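You operate a simulated robot arm through the tools that you are given. There is no shell and no other tool.

The job below is to be done with a simulated robot arm. You get a single attempt, and the scene is never put back.

## Task
Press the thick gold ring flush into the blue square block and put the block in the green tray.
Fine: use the small red press; leave its handle wound up and its slide out.

Only the result counts: the job must be done as asked and must still hold three seconds after the hand-in. Knocking over, shifting, dropping, spilling or breaking anything else fails it.

## Robot
A 6-joint arm with a two-finger parallel gripper, fixed in place. Base frame: the origin is on the floor under the middle of its stand, x ahead of it, y to its left, z up; the work surface is at about z = 840. Units: mm, rad, N and s.
With the tool pointing down near the work surface it reaches from about 280 to 680 mm from the base axis. Its first joint turns from -2.897 to 2.897 rad. Payload 1.57 kg.
The TCP is the grasp point between the finger pads, 30 mm short of the fingertips. In the tool frame z runs along the fingers and y along their closing line. The gripper opens to 110 mm. The fingers are 24 mm wide and 12 mm thick; the gripper's body (48 by 112 mm) begins 78 mm behind the TCP.
Orientation is told as [roll, pitch, yaw] about the base's x, y, z axes, in that order, counted from this pose: with the fingers straight down and closing along the base's y, the tool's x points along the base's -x, its y along +y and its z along -z.

## Interface
- The arm moves only by the tool play_rows. Its argument "targets" is a list of rows, each a list of 3 entries, a list of its own where there are three numbers: the shift along the tool's x, y, z in cm, then the turn, a rotation vector about the tool's x, y, z in rad, then the closure in counts, from 0 (fully open) to 255 (shut). In form: [[[x, y, z], [wx, wy, wz], gripper], ...]. A call has 1 to 20 rows; each row is the pose to reach, as a shift and turn from the pose commanded when the call began, along the tool's axes at that moment. Each row takes 0.2 s and may step no farther than 50 mm and 0.15 rad from the row before; otherwise, or with a gripper value out of range, the whole call is refused. A pose out of reach is approached as far as the arm can. The call stops where the force on the tool passes 90 N (or 10 N more than at its start, if that is more) or the arm is blocked; 0.2 s more then pass. Each finger travels about 108 mm/s and halts on what it meets, pressing with about 28 N; the grip force reading is that of the motor and also rises with nothing between the fingers. The clock runs only during rows and for 0.2 s after the last one: add rows that repeat a pose to give the fingers time. The reply holds the time, the measured pose of the TCP, the force on the tool along the base axes, the opening and the grip force, in the units named above and with some noise, with the torque about the TCP (base axes, N m) and any sound that the robot's microphone picked up, and new pictures: "views" is both (left out), scene, wrist or none.
- Cameras (640 x 400 px; columns grow to the right, rows downward): "scene" is fixed at [398.7, -650.7, 1576.1]; the picture's right is [0.29, 0.96, 0.00], its down [0.74, -0.22, -0.63] and it looks along [-0.61, 0.18, -0.77] (base axes); focal length 247 px, centre (320, 200). "wrist" rides on the gripper at [70, 16, -141] in the tool frame; the picture's right is [-0.23, 0.97, 0.00], its down [-0.86, -0.20, -0.48] and it looks along [-0.47, -0.11, 0.88] (tool axes); focal length 222 px, centre (320, 200). There is no depth. A picture from a camera that has moved, and an enlarged one, comes with that camera's place and axes in the base frame and with its lens.
- slide_trunk(by): moves the trunk up (or, below 0, down) by that many mm; the arm rides with it, the base frame stays. It gives what a move gives, with no picture.
- close_up(camera, box): a new picture of the part [left, top, right, bottom] of that camera's present view, enlarged. The clock stands still meanwhile.
- job_done(): hands the job in; it is judged then, once.

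Nothing tells you positions but the pictures and the camera data. Unless the task says otherwise, let go and move clear before handing in.

The tools are called after "Request:" as name(argument=value, ...) on one line, values as JSON. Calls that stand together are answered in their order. play_rows: Moves the arm, as the interface text tells. Its arguments: {"type":"object","properties":{"targets":{"type":"array","items":{"type":"array"}},"views":{"type":"string","enum":["both","scene","wrist","none"]}},"required":["targets"]} The other tools are called the same way: slide_trunk (by) moves the trunk up or down; close_up (camera, box) takes an enlarged picture of a part of a camera's view; job_done () hands the job in.

At the start:

```text
clock: 0.0
position: [55.6, -384.7, 1317.2]
tcp_rot: [-0.001, 0.0, 0.001]
ft_force: [-0.4, -0.2, -0.2]
ft_torque: [0.03, 0.02, 0.02]
opening: 110.0
gripper_force: 0.0
trunk travel left (down, up): [-225.0, 365.0]
```

scene: 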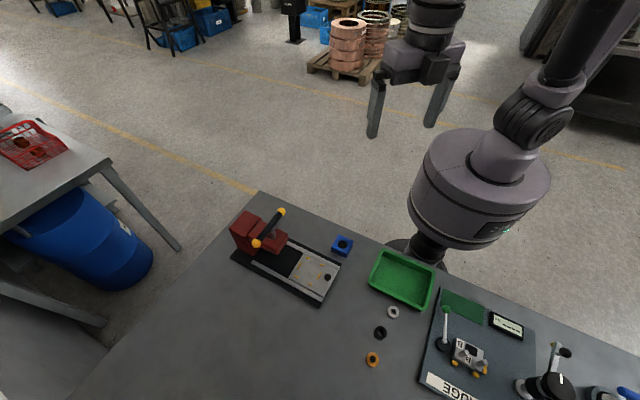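
wrist: 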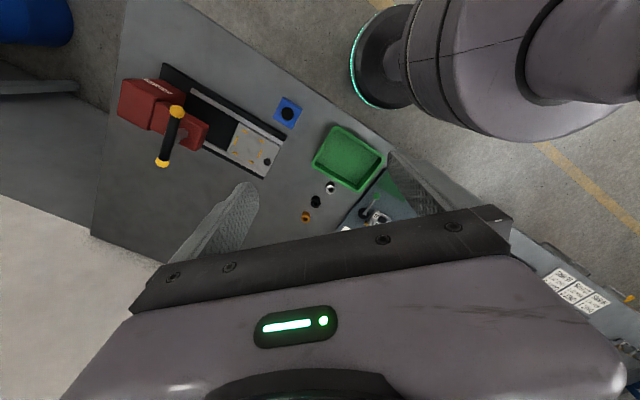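

I see a bench with a small red press (slide and handle), a blue block, a green tray, and three small rings (silver, black, gold) near a gauge. I'll first take enlarged pictures to locate everything.

Request:
close_up(camera="scene", box=[220, 190, 360, 310])

Request:
close_up(camera="scene", box=[340, 240, 460, 390])

Request:
close_up(camera="wrist", box=[100, 60, 300, 200])

Request:
close_up(camera="wrist", box=[260, 90, 400, 230])

Request:
close_up(camera="scene", box=[420, 270, 640, 400])

```text
3.33 times, centred on (290, 250) of scene
camera zoom: at [398.7, -650.7, 1576.1], right [0.29, 0.96, 0.0], down [0.74, -0.22, -0.63], along [-0.61, 0.18, -0.77], focal length 823 px, centre (420, 33)
```

zoom: 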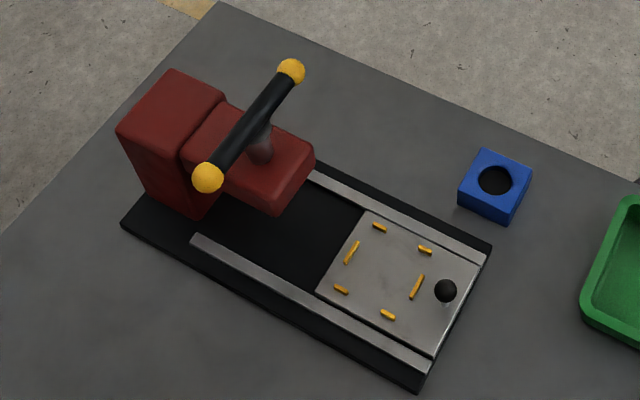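

```text
2.67 times, centred on (400, 315) of scene
camera zoom: at [398.7, -650.7, 1576.1], right [0.29, 0.96, 0.0], down [0.74, -0.22, -0.63], along [-0.61, 0.18, -0.77], focal length 658 px, centre (107, -107)
```

zoom: 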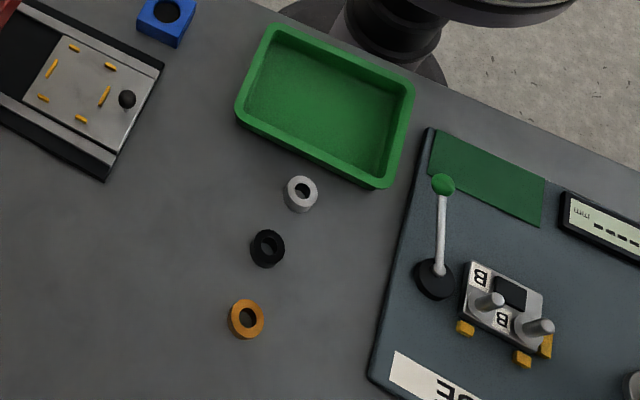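

```text
2.86 times, centred on (200, 130) of wrist
camera zoom: at [-12.8, -368.6, 1459.6], right [0.23, 0.97, 0.0], down [0.86, -0.2, 0.48], along [0.47, -0.11, -0.88], focal length 635 px, centre (663, 400)
```

zoom: 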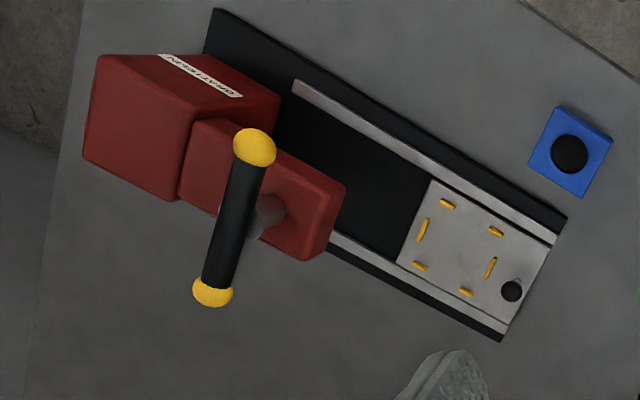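

```text
2.86 times, centred on (330, 160) of wrist
camera zoom: at [-12.8, -368.6, 1459.6], right [0.23, 0.97, 0.0], down [0.86, -0.2, 0.48], along [0.47, -0.11, -0.88], focal length 635 px, centre (291, 314)
```

zoom: 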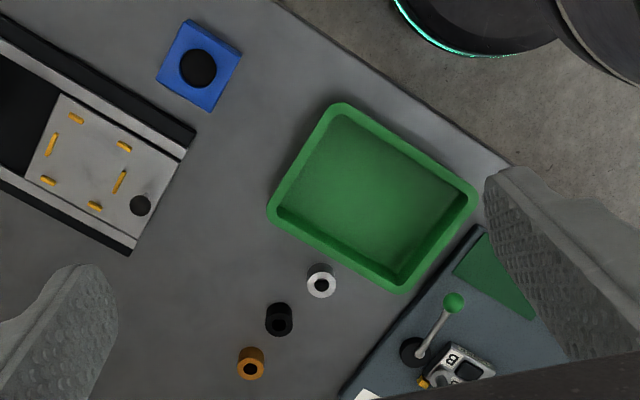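

```text
2.91 times, centred on (530, 335) of scene
camera zoom: at [398.7, -650.7, 1576.1], right [0.29, 0.96, 0.0], down [0.74, -0.22, -0.63], along [-0.61, 0.18, -0.77], focal length 718 px, centre (-291, -193)
```

zoom: 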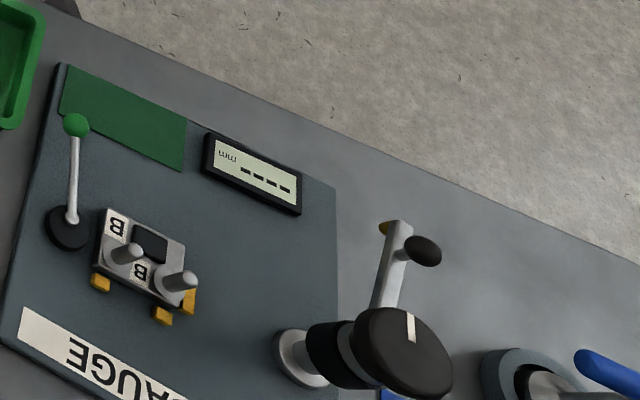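

The press is roughly at (20..120, -700..-550), the blue block near (41, -467), the gold ring near (358, -505), with the tray between. I'll move above the rings for a closer look.

Request:
play_rows(targets=[[[-3.0, -1.2, 3.0], [0, 0, 0], 0], [[-6.0, -2.4, 6.0], [0, 0, 0], 0], [[-9.0, -3.6, 9.0], [0, 0, 0], 0], [[-12.0, -4.8, 12.0], [0, 0, 0], 0], [[-15.0, -6.0, 15.0], [0, 0, 0], 0], [[-18.0, -7.2, 18.0], [0, 0, 0], 0], [[-21.0, -8.4, 21.0], [0, 0, 0], 0], [[-24.0, -9.6, 24.0], [0, 0, 0], 0], [[-27.0, -10.8, 27.0], [0, 0, 0], 0], [[-30.0, -12.0, 30.0], [0, 0, 0], 0], [[-30.0, -12.0, 30.0], [0, 0, 0], 0]])

```text
clock: 2.4
position: [356.7, -504.6, 1016.8]
tcp_rot: [0.0, 0.001, 0.002]
ft_force: [-0.1, 0.5, 0.6]
ft_torque: [0.0, -0.02, -0.01]
opening: 110.2
gripper_force: 0.0
trunk travel left (down, up): [-225.0, 365.0]
camera wrist: at [287.7, -488.2, 1158.9], right [0.23, 0.97, 0.0], down [0.86, -0.2, 0.48], along [0.47, -0.11, -0.88], focal length 222 px, centre (320, 200)
```

scene: 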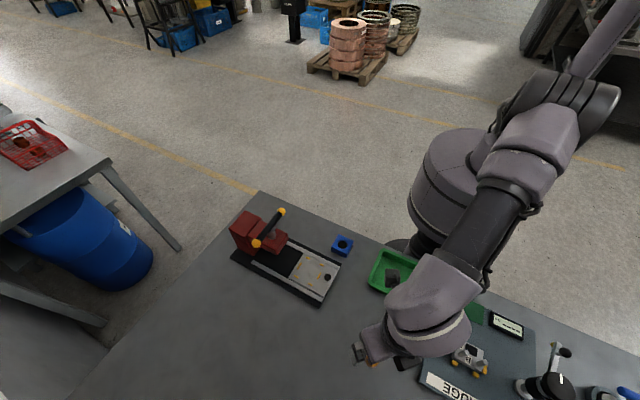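
wrist: 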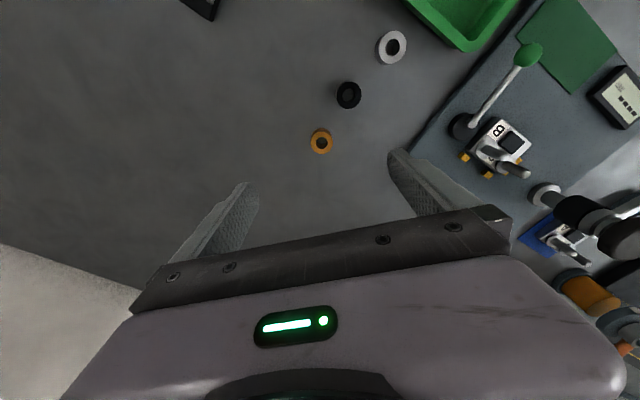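

The gold ring is in view below the fingers, with more objects to the right. I'll zoom in on both.

Request:
close_up(camera="wrist", box=[290, 20, 430, 170])

Request:
close_up(camera="wrist", box=[430, 120, 640, 360])

Request:
close_up(camera="scene", box=[500, 320, 640, 400])

```text
2.67 times, centred on (360, 95) of wrist
camera zoom: at [287.7, -488.2, 1158.9], right [0.23, 0.97, 0.0], down [0.86, -0.2, 0.48], along [0.47, -0.11, -0.88], focal length 592 px, centre (213, 480)
```

zoom: 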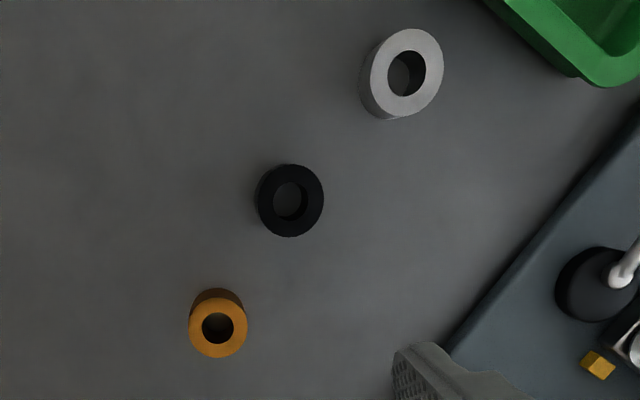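

```text
1.67 times, centred on (535, 240) of wrist
camera zoom: at [287.7, -488.2, 1158.9], right [0.23, 0.97, 0.0], down [0.86, -0.2, 0.48], along [0.47, -0.11, -0.88], focal length 370 px, centre (-38, 133)
```

zoom: 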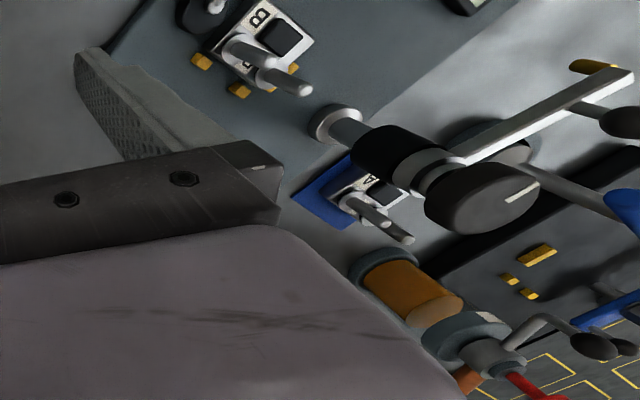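

```text
4.57 times, centred on (570, 360) of scene
camera zoom: at [398.7, -650.7, 1576.1], right [0.29, 0.96, 0.0], down [0.74, -0.22, -0.63], along [-0.61, 0.18, -0.77], focal length 1129 px, centre (-823, -531)
```

zoom: 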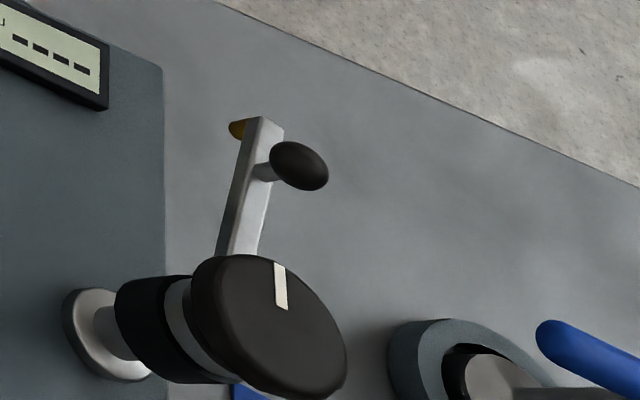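

The gold ring is about 29 mm across and taller than its neighbours. Next I'll move over the blue block to look at it and the press.

Request:
play_rows(targets=[[[3.95, 0.47, 0], [0, 0, 0], 0], [[7.9, 0.94, 0], [0, 0, 0], 0], [[11.85, 1.41, 0], [0, 0, 0], 0], [[15.8, 1.88, 0], [0, 0, 0], 0], [[19.75, 2.35, 0], [0, 0, 0], 0], [[23.7, 2.82, 0], [0, 0, 0], 0], [[27.65, 3.29, 0], [0, 0, 0], 0], [[31.6, 3.76, 0], [0, 0, 0], 0], [[31.6, 3.76, 0], [0, 0, 0], 0]])

Request:
close_up(camera="wrist", box=[260, 80, 400, 180])

Request:
close_up(camera="wrist", box=[60, 40, 280, 240])

```text
clock: 4.4
position: [38.8, -467.3, 1017.2]
tcp_rot: [-0.001, 0.001, 0.001]
ft_force: [0.3, 0.7, -0.4]
ft_torque: [-0.01, -0.01, -0.01]
opening: 110.0
gripper_force: 0.1
trunk travel left (down, up): [-225.0, 365.0]
camera wrist: at [-29.0, -450.4, 1158.8], right [0.23, 0.97, 0.0], down [0.86, -0.2, 0.48], along [0.47, -0.11, -0.88], focal length 222 px, centre (320, 200)
```

scene: 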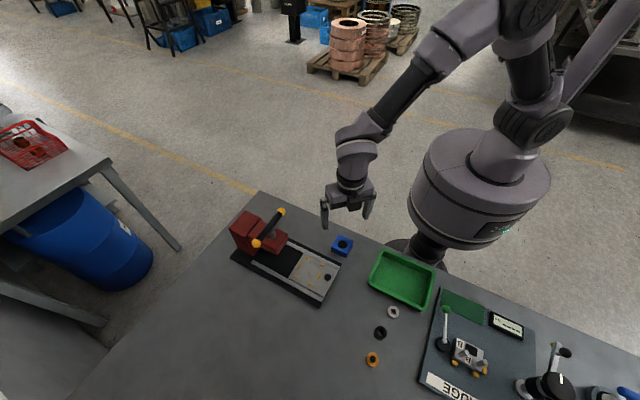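
wrist: 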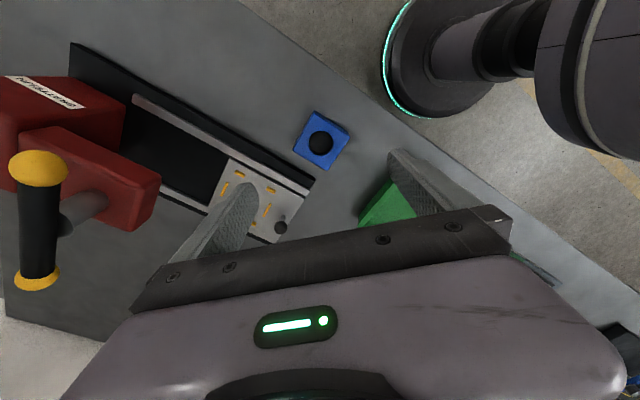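

```text
4.00 times, centred on (330, 130) of wrist
camera zoom: at [-29.0, -450.4, 1158.8], right [0.23, 0.97, 0.0], down [0.86, -0.2, 0.48], along [0.47, -0.11, -0.88], focal length 888 px, centre (280, 480)
```

zoom: 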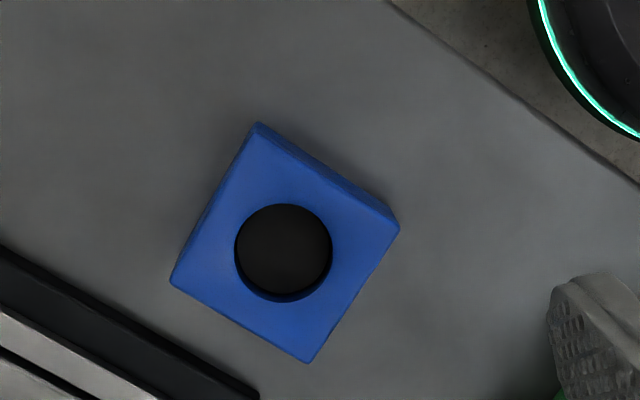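

```text
2.00 times, centred on (170, 140) of wrist
camera zoom: at [-29.0, -450.4, 1158.8], right [0.23, 0.97, 0.0], down [0.86, -0.2, 0.48], along [0.47, -0.11, -0.88], focal length 444 px, centre (620, 320)
```

zoom: 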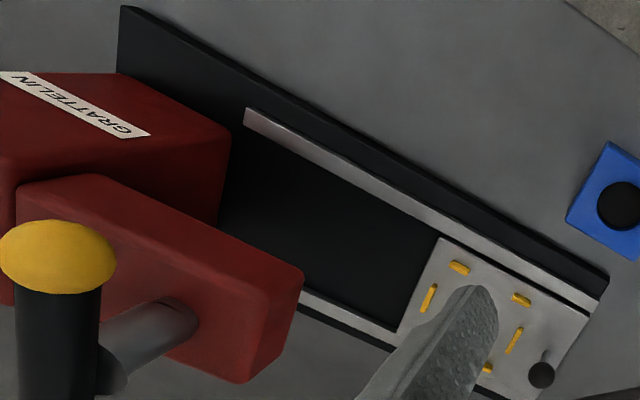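

The block is about 54 mm square, at 45°, centred near (44, -467), matching the press axis at about 45°. I'll move above the slide to view the fence pins and the head.

Request:
play_rows(targets=[[[-1.4, -3.1, -1.6], [0, 0, 0], 0], [[-2.8, -6.2, -3.2], [0, 0, 0], 0], [[-4.2, -9.3, -4.8], [0, 0, 0], 0], [[-5.7, -12.5, -6.0], [0, 0, 0], 0], [[-5.7, -12.5, -6.0], [0, 0, 0], 0]])

Request:
close_up(camera="wrist", box=[250, 100, 390, 190])

Request:
close_up(camera="wrist", box=[100, 0, 340, 200])

```text
clock: 5.6
position: [96.2, -592.8, 1077.5]
tcp_rot: [-0.001, 0.0, 0.0]
ft_force: [0.7, 0.4, 0.0]
ft_torque: [-0.01, 0.0, 0.01]
opening: 110.2
gripper_force: 0.0
trunk travel left (down, up): [-225.0, 365.0]
camera wrist: at [28.1, -576.0, 1219.8], right [0.23, 0.97, 0.0], down [0.85, -0.2, 0.48], along [0.47, -0.11, -0.88], focal length 222 px, centre (320, 200)
```

scene: 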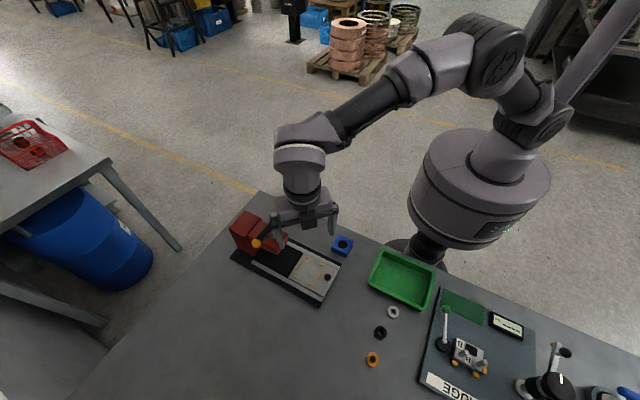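
wrist: 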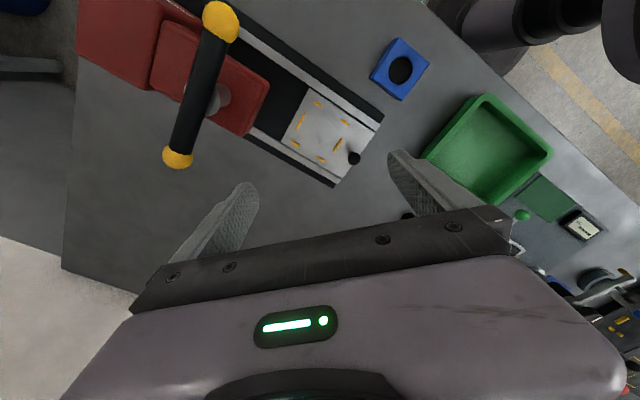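

```text
4.44 times, centred on (320, 145) of wrist
camera zoom: at [28.1, -576.0, 1219.8], right [0.23, 0.97, 0.0], down [0.85, -0.2, 0.48], along [0.47, -0.11, -0.88], focal length 987 px, centre (320, 444)
```

zoom: 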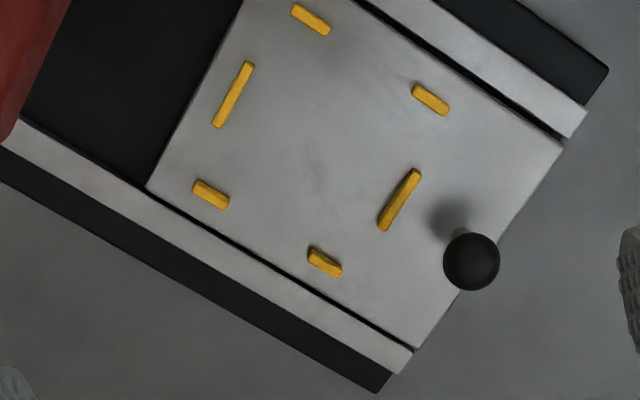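

```text
2.00 times, centred on (220, 100) of wrist
camera zoom: at [28.1, -576.0, 1219.8], right [0.23, 0.97, 0.0], down [0.85, -0.2, 0.48], along [0.47, -0.11, -0.88], focal length 444 px, centre (520, 400)
```

zoom: 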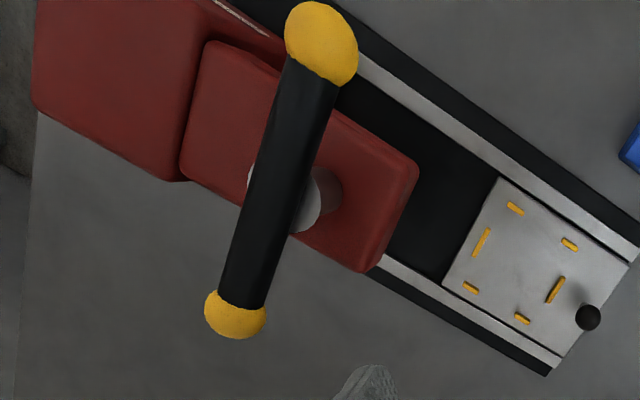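

The fence centre is about (100, -594), the knob at u=+64 mm, and the handle axis is about 116 mm toward the head. I'll turn the gripper to yaw -135° so it matches the block faces and the camera stays away from the press, and go above the block.

Request:
play_rows(targets=[[[0.32, 0.79, 0.2], [0, 0, 0.1473], 0], [[0.65, 1.57, 0.4], [0, 0, 0.2945], 0], [[0.97, 2.36, 0.6], [0, 0, 0.4418], 0], [[1.3, 3.15, 0.8], [0, 0, 0.589], 0], [[1.62, 3.93, 1.2], [0, 0, 0.7363], 0], [[1.95, 4.72, 1.6], [0, 0, 0.8836], 0], [[2.27, 5.5, 2.0], [0, 0, 1.0308], 0], [[2.6, 6.29, 2.5], [0, 0, 1.1781], 0], [[2.92, 7.08, 3.0], [0, 0, 1.3254], 0], [[3.24, 7.86, 3.5], [0, 0, 1.4726], 0], [[3.57, 8.65, 4.0], [0, 0, 1.6199], 0], [[3.89, 9.44, 4.5], [0, 0, 1.7671], 0], [[4.22, 10.22, 5.0], [0, 0, 1.9144], 0], [[4.54, 11.01, 5.6], [0, 0, 2.0617], 0], [[4.87, 11.79, 6.2], [0, 0, 2.2089], 0], [[5.19, 12.58, 6.75], [0, 0, 2.3562], 0], [[5.19, 12.58, 6.75], [0, 0, 2.3562], 0]])

Request:
close_up(camera="wrist", box=[250, 80, 390, 180])

```text
clock: 9.2
position: [44.6, -466.4, 1010.8]
tcp_rot: [0.0, 0.0, -2.358]
ft_force: [0.0, -0.2, 0.3]
ft_torque: [0.0, -0.01, 0.0]
opening: 110.1
gripper_force: 0.1
trunk travel left (down, up): [-225.0, 365.0]
camera wrist: at [106.8, -428.5, 1152.5], right [0.53, -0.85, 0.0], down [-0.75, -0.46, 0.48], along [-0.41, -0.25, -0.88], focal length 222 px, centre (320, 200)
```

scene: 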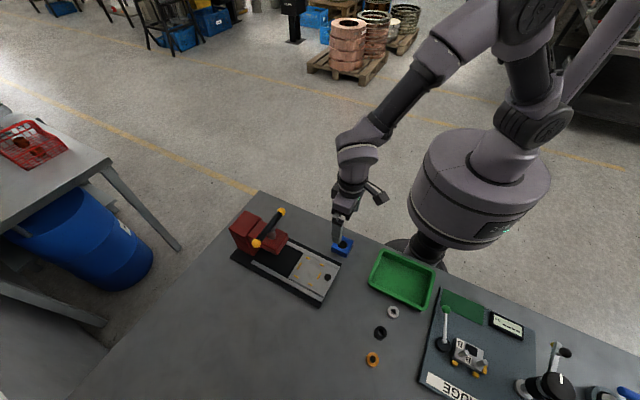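
wrist: 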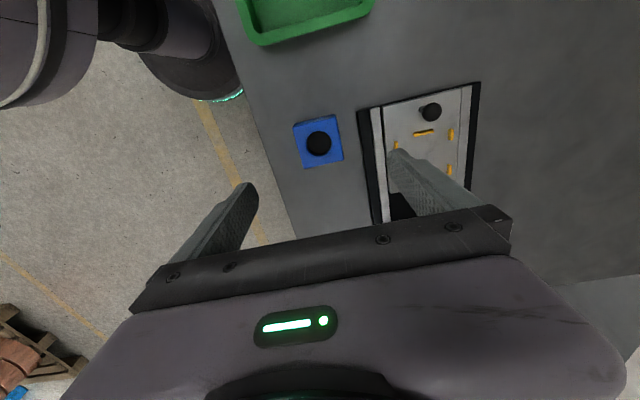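

```text
4.00 times, centred on (320, 130) of wrist
camera zoom: at [106.8, -428.5, 1152.5], right [0.53, -0.85, 0.0], down [-0.75, -0.46, 0.48], along [-0.41, -0.25, -0.88], focal length 888 px, centre (320, 480)
```

zoom: 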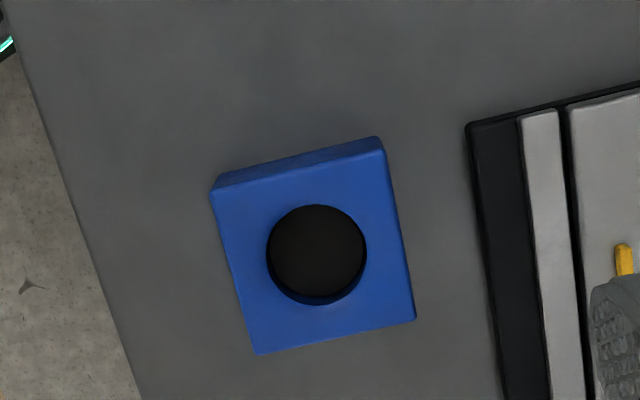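

Yaw -135° works. The block is centred at about (43.4, -466.5) with its top near z=865, and its hole is about 32 mm. I'll narrow the gripper to about 68 mm and descend part way to check the alignment.

Request:
play_rows(targets=[[[-0.09, -0.08, 2.0], [0, 0, 0], 97], [[-0.09, -0.08, 4.0], [0, 0, 0], 97], [[-0.09, -0.08, 6.0], [0, 0, 0], 97], [[-0.09, -0.08, 8.0], [0, 0, 0], 97], [[-0.09, -0.08, 8.0], [0, 0, 0], 97]])

Request:
close_up(camera="wrist", box=[220, 80, 420, 240])

```text
clock: 10.4
position: [44.1, -467.2, 930.6]
tcp_rot: [0.0, 0.0, -2.356]
ft_force: [0.2, -0.7, 0.8]
ft_torque: [0.0, -0.03, 0.02]
opening: 68.5
gripper_force: 0.0
trunk travel left (down, up): [-225.0, 365.0]
camera wrist: at [105.7, -428.8, 1072.3], right [0.53, -0.85, 0.0], down [-0.75, -0.46, 0.48], along [-0.41, -0.25, -0.88], focal length 222 px, centre (320, 200)
```

scene: 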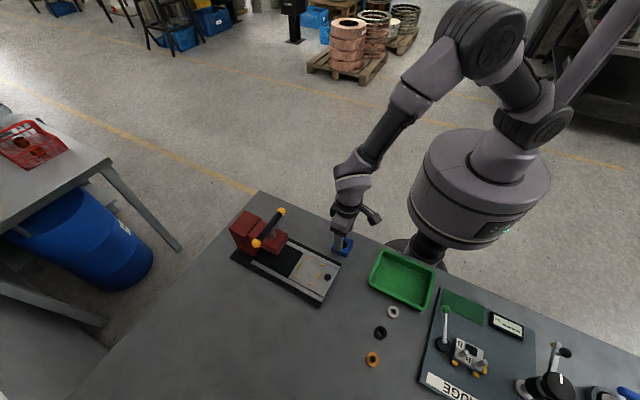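
wrist: 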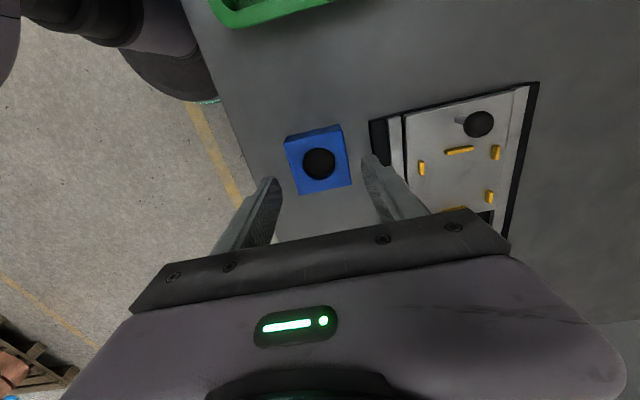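

```text
2.50 times, centred on (320, 160) of wrist
camera zoom: at [105.7, -428.8, 1072.3], right [0.53, -0.85, 0.0], down [-0.75, -0.46, 0.48], along [-0.41, -0.25, -0.88], focal length 555 px, centre (320, 300)
```

zoom: 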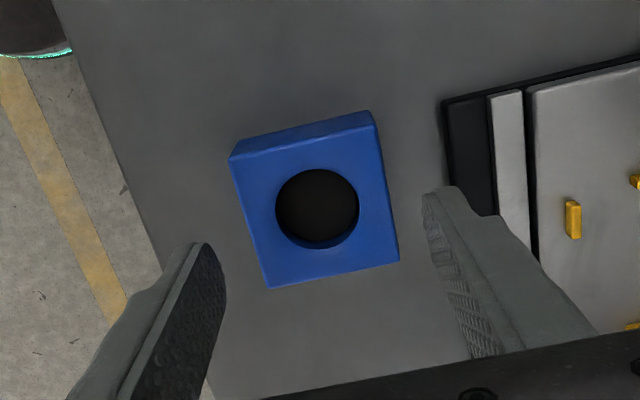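

Alignment is good. I'll descend to TCP z≈878, so the tips are about 8 mm above the table, and close on the block.

Request:
play_rows(targets=[[[0.05, -0.17, 1.8], [0, 0, 0], 97], [[0.05, -0.17, 3.6], [0, 0, 0], 97], [[0.05, -0.17, 5.2], [0, 0, 0], 97], [[0.05, -0.17, 5.2], [0, 0, 0], 97], [[0.05, -0.17, 5.2], [0, 0, 0], 255], [[0.05, -0.17, 5.2], [0, 0, 0], 255], [[0.05, -0.17, 5.2], [0, 0, 0], 255]], views="wrist")

Request:
close_up(camera="wrist", box=[220, 100, 420, 260])

```text
clock: 12.0
position: [43.5, -464.7, 878.2]
tcp_rot: [-0.001, -0.001, -2.355]
ft_force: [0.4, 0.3, -0.8]
ft_torque: [-0.01, 0.0, 0.04]
opening: 55.8
gripper_force: 28.2
trunk travel left (down, up): [-225.0, 365.0]
camera wrist: at [104.9, -427.2, 1019.8], right [0.53, -0.85, 0.0], down [-0.75, -0.46, 0.48], along [-0.41, -0.25, -0.88], focal length 222 px, centre (320, 200)
```

wrist: 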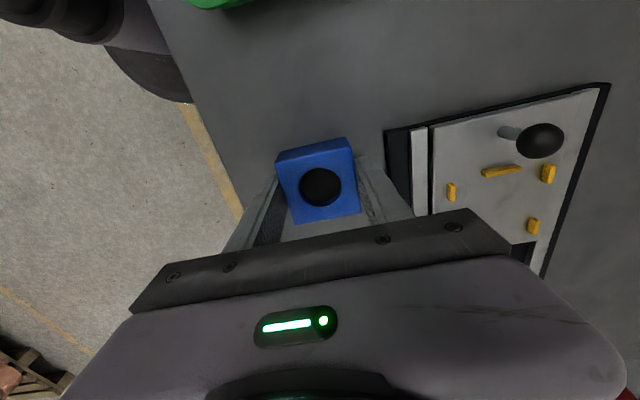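

```text
2.50 times, centred on (320, 180) of wrist
camera zoom: at [104.9, -427.2, 1019.8], right [0.53, -0.85, 0.0], down [-0.75, -0.46, 0.48], along [-0.41, -0.25, -0.88], focal length 555 px, centre (320, 250)
```

zoom: 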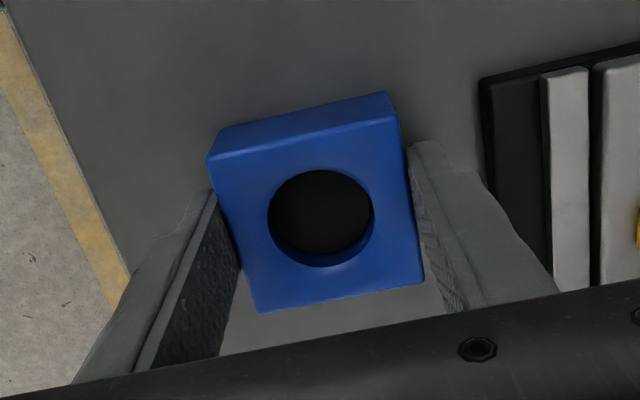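

The grip reads 55.8 mm, so the block is 56 mm wide. I'll lift it and carry it over the fence centre.

Request:
play_rows(targets=[[[0, 0, -1.5], [0, 0, 0], 255], [[0, 0, -4.0], [0, 0, 0], 255], [[0, 0, -7.0], [0, 0, 0], 255], [[-1.0, 2.6, -7.0], [0, 0, 0], 255], [[-2.0, 5.2, -7.0], [0, 0, 0], 255], [[-3.1, 7.9, -7.0], [0, 0, 0], 255], [[-4.1, 10.5, -7.0], [0, 0, 0], 255], [[-5.1, 13.1, -7.0], [0, 0, 0], 255], [[-5.1, 13.1, -7.0], [0, 0, 0], 255]])

Request:
close_up(camera="wrist", box=[220, 80, 420, 240])

Request:
close_up(camera="scene", box=[220, 190, 360, 310])

```text
clock: 14.0
position: [99.7, -594.3, 949.1]
tcp_rot: [-0.001, -0.001, -2.356]
ft_force: [0.0, 0.3, -2.2]
ft_torque: [0.03, -0.02, 0.02]
opening: 55.8
gripper_force: 28.2
trunk travel left (down, up): [-225.0, 365.0]
camera wrist: at [161.9, -556.5, 1090.5], right [0.53, -0.85, 0.0], down [-0.75, -0.46, 0.48], along [-0.41, -0.25, -0.88], focal length 222 px, centre (320, 200)
```

scene: 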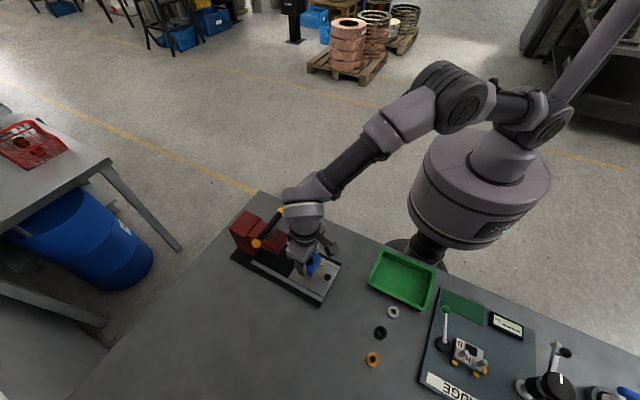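
wrist: 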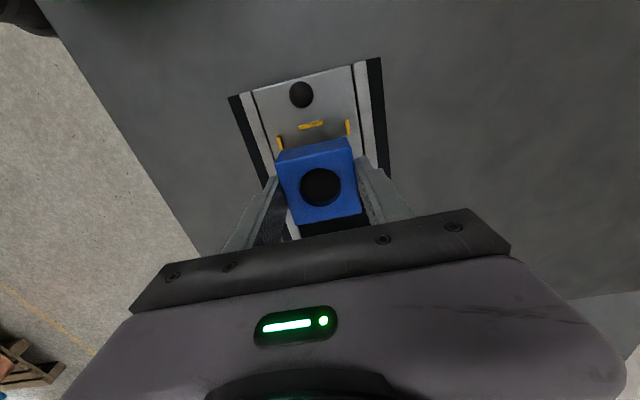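

```text
2.50 times, centred on (320, 160) of wrist
camera zoom: at [161.9, -556.5, 1090.5], right [0.53, -0.85, 0.0], down [-0.75, -0.46, 0.48], along [-0.41, -0.25, -0.88], focal length 555 px, centre (320, 300)
```

zoom: 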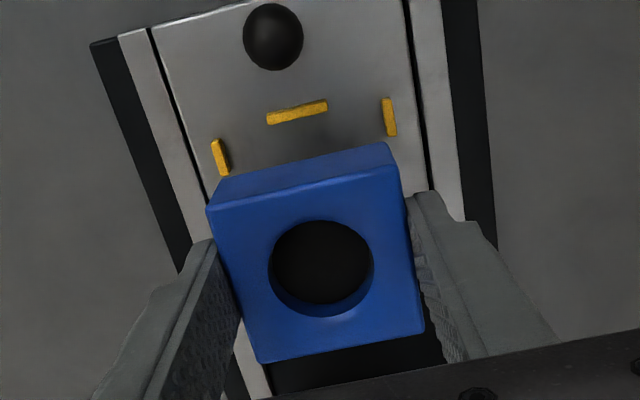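

```text
3.33 times, centred on (290, 250) of scene
camera zoom: at [398.7, -650.7, 1576.1], right [0.29, 0.96, 0.0], down [0.74, -0.22, -0.63], along [-0.61, 0.18, -0.77], focal length 823 px, centre (420, 33)
```

zoom: 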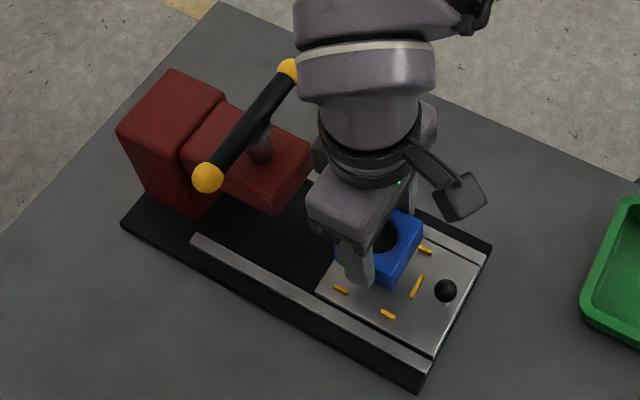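

The fence centre is confirmed at (100.4, -593.7) and the held hole centre is within 1 mm of it. I'll lower towards the plate.

Request:
play_rows(targets=[[[-0.02, 0, 1.5], [0, 0, 0], 255], [[-0.02, 0, 3.0], [0, 0, 0], 255], [[-0.02, 0, 4.0], [0, 0, 0], 255], [[-0.02, 0, 4.3], [0, 0, 0], 255], [[-0.02, 0, 4.3], [0, 0, 0], 255]], views="wrist")

Request:
close_up(camera="wrist", box=[220, 60, 420, 240])

Request:
close_up(camera="scene", box=[280, 220, 350, 290])

```text
clock: 15.2
position: [99.8, -593.6, 905.6]
tcp_rot: [0.0, 0.002, -2.357]
ft_force: [-0.2, 0.2, -3.1]
ft_torque: [-0.03, 0.04, 0.07]
opening: 55.7
gripper_force: 27.7
trunk travel left (down, up): [-225.0, 365.0]
camera wrist: at [161.8, -556.5, 1046.9], right [0.53, -0.85, 0.0], down [-0.75, -0.46, 0.48], along [-0.41, -0.25, -0.88], focal length 222 px, centre (320, 200)
```

wrist: 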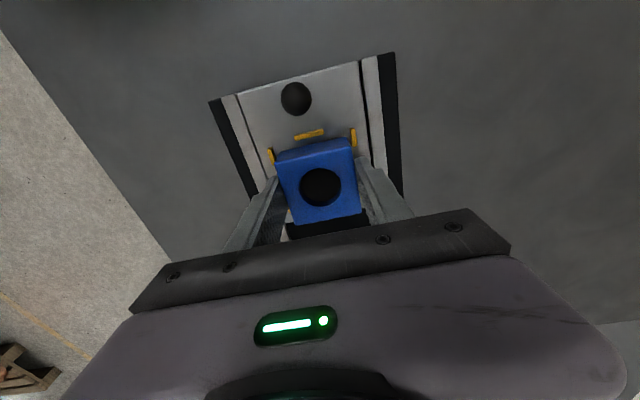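

```text
2.22 times, centred on (320, 150) of wrist
camera zoom: at [161.8, -556.5, 1046.9], right [0.53, -0.85, 0.0], down [-0.75, -0.46, 0.48], along [-0.41, -0.25, -0.88], focal length 494 px, centre (320, 311)
```

zoom: 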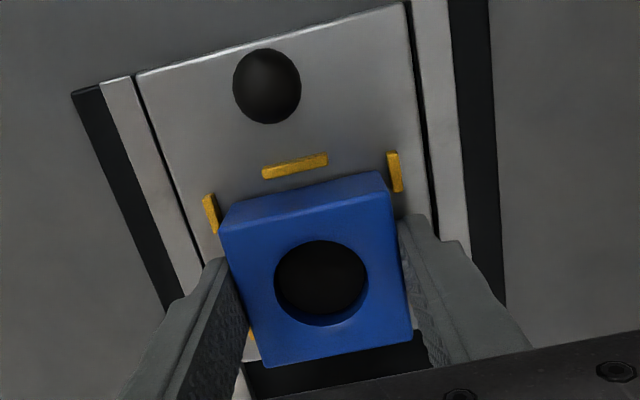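

```text
5.71 times, centred on (315, 255) of scene
camera zoom: at [398.7, -650.7, 1576.1], right [0.29, 0.96, 0.0], down [0.74, -0.22, -0.63], along [-0.61, 0.18, -0.77], focal length 1411 px, centre (349, -114)
```

zoom: 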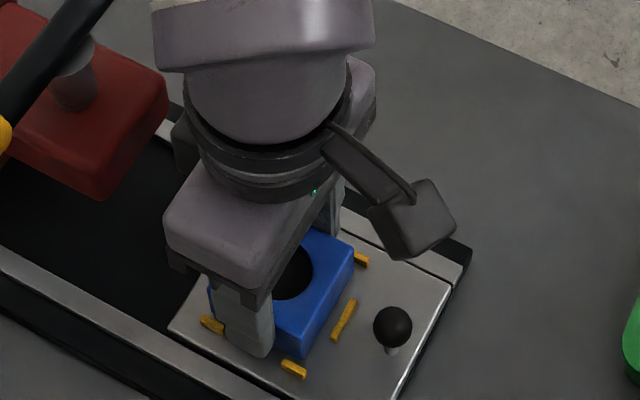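

Request:
play_rows(targets=[[[0, 0, 0.1], [0, 0, 0], 255], [[0, 0, 0.2], [0, 0, 0], 255], [[0, 0, 0.3], [0, 0, 0], 255], [[0, 0, 0.3], [0, 0, 0], 255]], views="none")

```text
clock: 16.2
position: [98.8, -595.0, 900.6]
tcp_rot: [0.001, 0.0, -2.357]
ft_force: [-0.2, 0.0, -2.1]
ft_torque: [0.0, 0.01, -0.02]
opening: 55.9
gripper_force: 28.2
trunk travel left (down, up): [-225.0, 365.0]
```

Request:
play_rows(targets=[[[0, 0, 0.1], [0, 0, 0], 255], [[0, 0, 0.1], [0, 0, 0], 255]], views="none")

Request:
play_rows(targets=[[[0, 0, 0.1], [0, 0, 0], 255], [[0, 0, 0.1], [0, 0, 0], 255]], views="wrist")

Request:
close_up(camera="wrist", box=[220, 60, 420, 240])

```text
clock: 16.8
position: [100.0, -594.8, 902.2]
tcp_rot: [0.002, -0.001, -2.356]
ft_force: [0.8, -1.2, 9.7]
ft_torque: [0.33, -0.01, -0.06]
opening: 56.1
gripper_force: 27.9
trunk travel left (down, up): [-225.0, 365.0]
```

```text
clock: 17.4
position: [100.0, -594.1, 901.1]
tcp_rot: [0.004, -0.002, -2.356]
ft_force: [3.8, -4.1, 21.2]
ft_torque: [0.21, -0.19, -0.12]
opening: 55.9
gripper_force: 28.0
trunk travel left (down, up): [-225.0, 365.0]
camera wrist: at [161.6, -555.7, 1043.5], right [0.53, -0.85, 0.0], down [-0.75, -0.46, 0.48], along [-0.41, -0.26, -0.88], focal length 222 px, centre (320, 200)
```

wrist: 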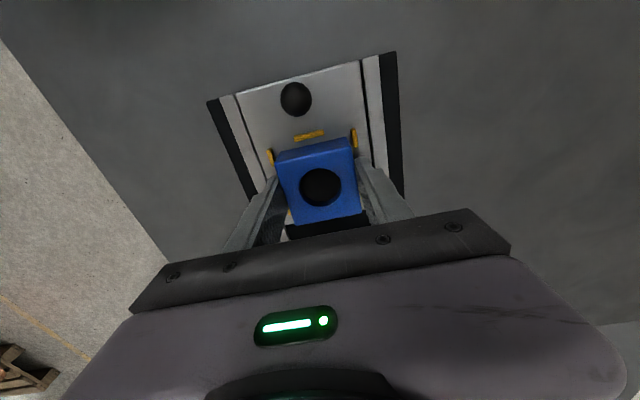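

```text
2.22 times, centred on (320, 150) of wrist
camera zoom: at [161.6, -555.7, 1043.5], right [0.53, -0.85, 0.0], down [-0.75, -0.46, 0.48], along [-0.41, -0.26, -0.88], focal length 494 px, centre (320, 311)
```

zoom: 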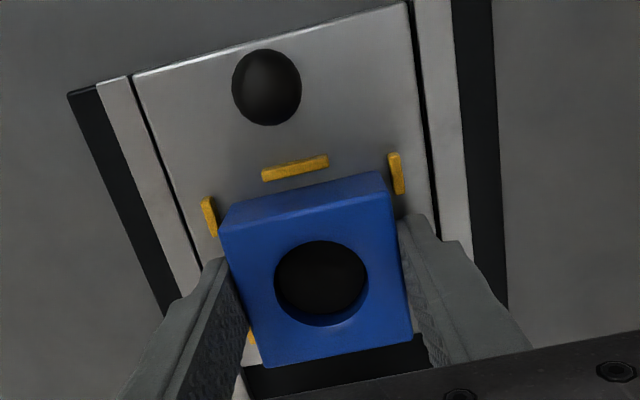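

The block contacts the plate, with about 20 N downward, and sits centred inside the pins. I'll release it gently and lift away.

Request:
play_rows(targets=[[[0, 0, -0.1], [0, 0, 0], 255], [[0, 0, -0.1], [0, 0, 0], 100], [[0, 0, -0.1], [0, 0, 0], 100], [[0, 0, -1.5], [0, 0, 0], 100], [[0, 0, -4.0], [0, 0, 0], 100], [[0, 0, -8.0], [0, 0, 0], 100], [[0, 0, -11.0], [0, 0, 0], 100], [[0, 0, -11.0], [0, 0, 0], 100]])

Request:
close_up(camera="wrist", box=[250, 80, 390, 180])

Request:
close_up(camera="scene", box=[280, 220, 350, 290])

```text
clock: 19.2
position: [98.7, -594.5, 1010.1]
tcp_rot: [0.001, -0.001, -2.354]
ft_force: [0.0, -0.9, 0.2]
ft_torque: [-0.02, 0.0, 0.0]
opening: 67.0
gripper_force: 0.1
trunk travel left (down, up): [-225.0, 365.0]
camera wrist: at [161.0, -555.8, 1152.0], right [0.53, -0.85, 0.0], down [-0.75, -0.46, 0.48], along [-0.41, -0.25, -0.88], focal length 222 px, centre (320, 200)
```

scene: 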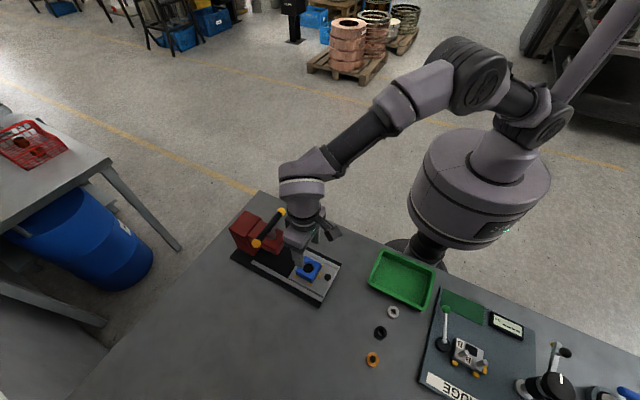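
wrist: 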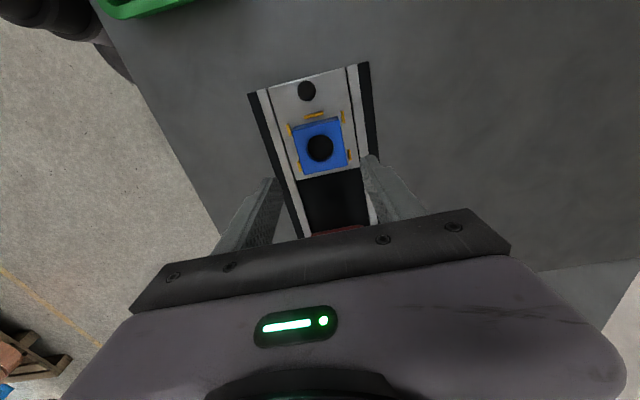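

```text
4.00 times, centred on (320, 130) of wrist
camera zoom: at [161.0, -555.8, 1152.0], right [0.53, -0.85, 0.0], down [-0.75, -0.46, 0.48], along [-0.41, -0.25, -0.88], focal length 888 px, centre (320, 480)
```

zoom: 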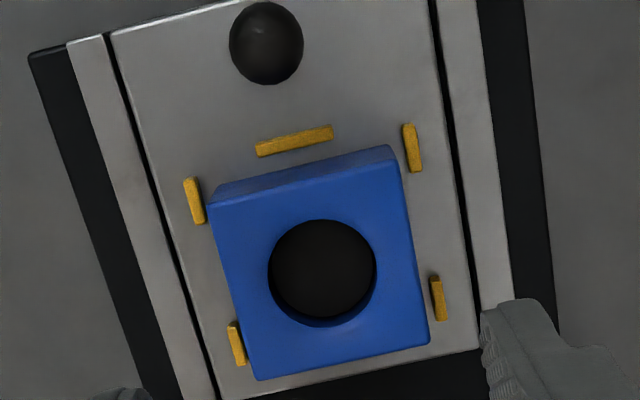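

```text
5.71 times, centred on (315, 255) of scene
camera zoom: at [398.7, -650.7, 1576.1], right [0.29, 0.96, 0.0], down [0.74, -0.22, -0.63], along [-0.61, 0.18, -0.77], focal length 1411 px, centre (349, -114)
```

zoom: 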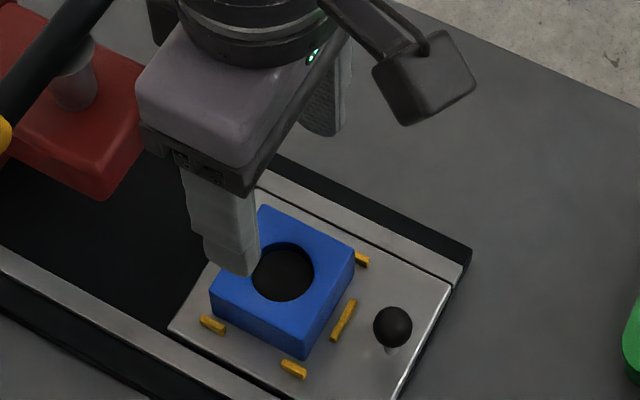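

The block is seated in the fence. Now I'll go to the gold ring and look at it closely.

Request:
play_rows(targets=[[[3.5, 1.7, 0], [0, 0, 0], 100], [[7.0, 3.4, 0], [0, 0, 0], 100], [[10.6, 5.1, 0], [0, 0, 0], 100], [[14.2, 6.9, 0], [0, 0, 0], 100], [[17.7, 8.6, 0], [0, 0, 0], 100], [[21.2, 10.3, 2], [0, 0, 0], 100], [[24.8, 12.05, 5], [0, 0, 0], 100], [[24.8, 12.05, 7], [0, 0, 0], 100], [[24.8, 12.05, 7], [0, 0, 0], 100]], views="both")

Request:
close_up(camera="wrist", box=[260, 110, 380, 200])

```text
clock: 21.2
position: [359.2, -503.3, 940.6]
tcp_rot: [0.0, 0.0, -2.356]
ft_force: [0.3, -0.6, 1.2]
ft_torque: [0.02, 0.0, -0.02]
opening: 66.9
gripper_force: 0.2
trunk travel left (down, up): [-225.0, 365.0]
camera wrist: at [421.9, -465.6, 1082.5], right [0.53, -0.85, 0.0], down [-0.75, -0.46, 0.48], along [-0.41, -0.25, -0.88], focal length 222 px, centre (320, 200)
```

scene: 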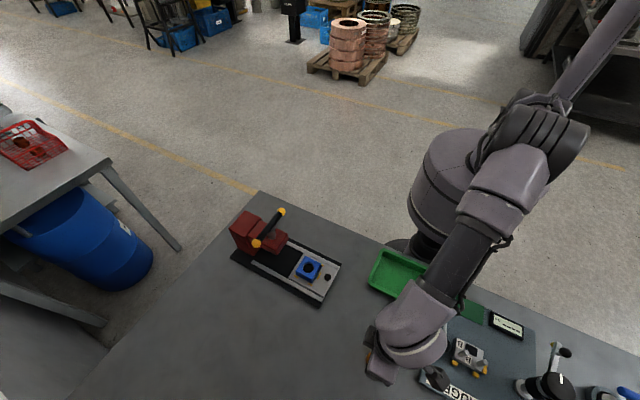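
wrist: 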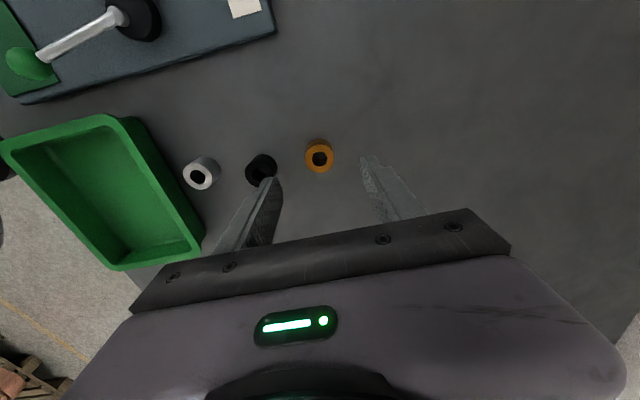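

```text
4.44 times, centred on (320, 155) of wrist
camera zoom: at [421.9, -465.6, 1082.5], right [0.53, -0.85, 0.0], down [-0.75, -0.46, 0.48], along [-0.41, -0.25, -0.88], focal length 987 px, centre (320, 400)
```

zoom: 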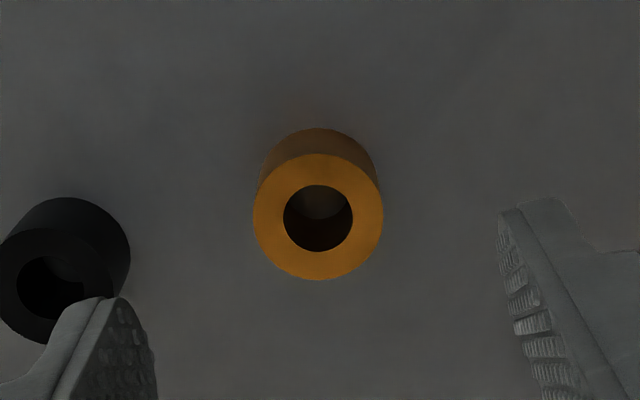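

The gold ring is about 30 mm in diameter and 22 mm tall, with the black ring about 66 mm off along the closing line. I'll narrow the opening to 50 mm, descend and grip the gold ring.

Request:
play_rows(targets=[[[0.07, -0.06, 0], [0, 0, 0], 139], [[0.07, -0.06, 2.0], [0, 0, 0], 139], [[0.07, -0.06, 4.5], [0, 0, 0], 139], [[0.07, -0.06, 6.3], [0, 0, 0], 139], [[0.07, -0.06, 6.3], [0, 0, 0], 139]], views="wrist")

Request:
close_up(camera="wrist", box=[250, 120, 390, 220])

```text
clock: 22.4
position: [360.0, -503.5, 876.4]
tcp_rot: [0.0, 0.001, -2.356]
ft_force: [-0.8, -0.4, 0.1]
ft_torque: [0.0, 0.0, 0.03]
opening: 49.9
gripper_force: 0.0
trunk travel left (down, up): [-225.0, 365.0]
camera wrist: at [421.3, -465.2, 1019.0], right [0.53, -0.85, 0.0], down [-0.75, -0.46, 0.48], along [-0.41, -0.25, -0.88], focal length 222 px, centre (320, 200)
```

wrist: 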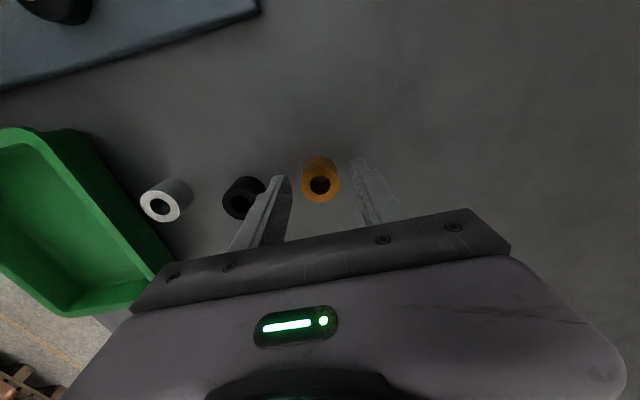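

```text
4.00 times, centred on (320, 170) of wrist
camera zoom: at [421.3, -465.2, 1019.0], right [0.53, -0.85, 0.0], down [-0.75, -0.46, 0.48], along [-0.41, -0.25, -0.88], focal length 888 px, centre (320, 320)
```

zoom: 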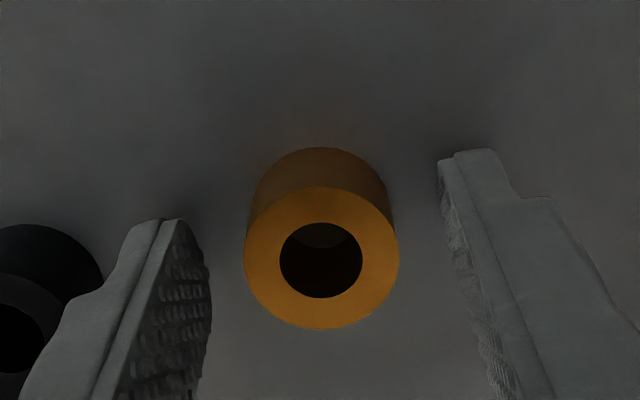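

The ring is centred between the fingers. Closing on it.

Request:
play_rows(targets=[[[0.05, 0, 0], [0, 0, 0], 139], [[0.05, 0, 0], [0, 0, 0], 255], [[0.05, 0, 0], [0, 0, 0], 255], [[0.05, 0, 0], [0, 0, 0], 255]], views="wrist")

Request:
close_up(camera="wrist", box=[250, 120, 390, 220])

```text
clock: 23.4
position: [359.8, -503.7, 876.8]
tcp_rot: [0.001, 0.0, -2.355]
ft_force: [0.1, 1.2, 0.5]
ft_torque: [0.02, 0.02, 0.02]
opening: 28.8
gripper_force: 28.2
trunk travel left (down, up): [-225.0, 365.0]
camera wrist: at [421.9, -464.8, 1019.1], right [0.53, -0.85, 0.0], down [-0.75, -0.46, 0.48], along [-0.41, -0.25, -0.88], focal length 222 px, centre (320, 200)
```

wrist: 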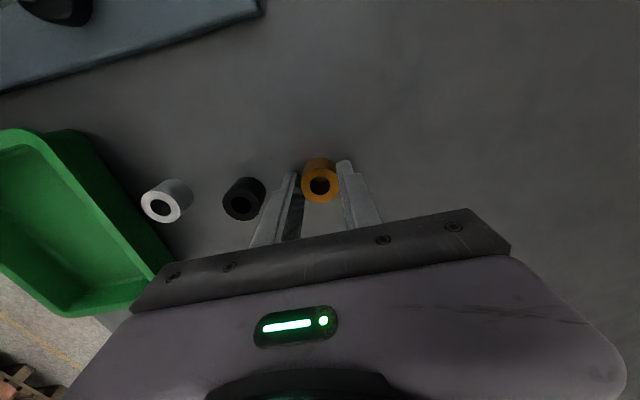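

```text
4.00 times, centred on (320, 170) of wrist
camera zoom: at [421.9, -464.8, 1019.1], right [0.53, -0.85, 0.0], down [-0.75, -0.46, 0.48], along [-0.41, -0.25, -0.88], focal length 888 px, centre (320, 320)
```

zoom: 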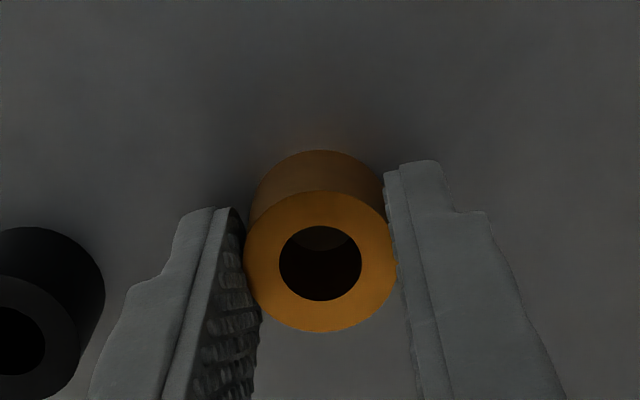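

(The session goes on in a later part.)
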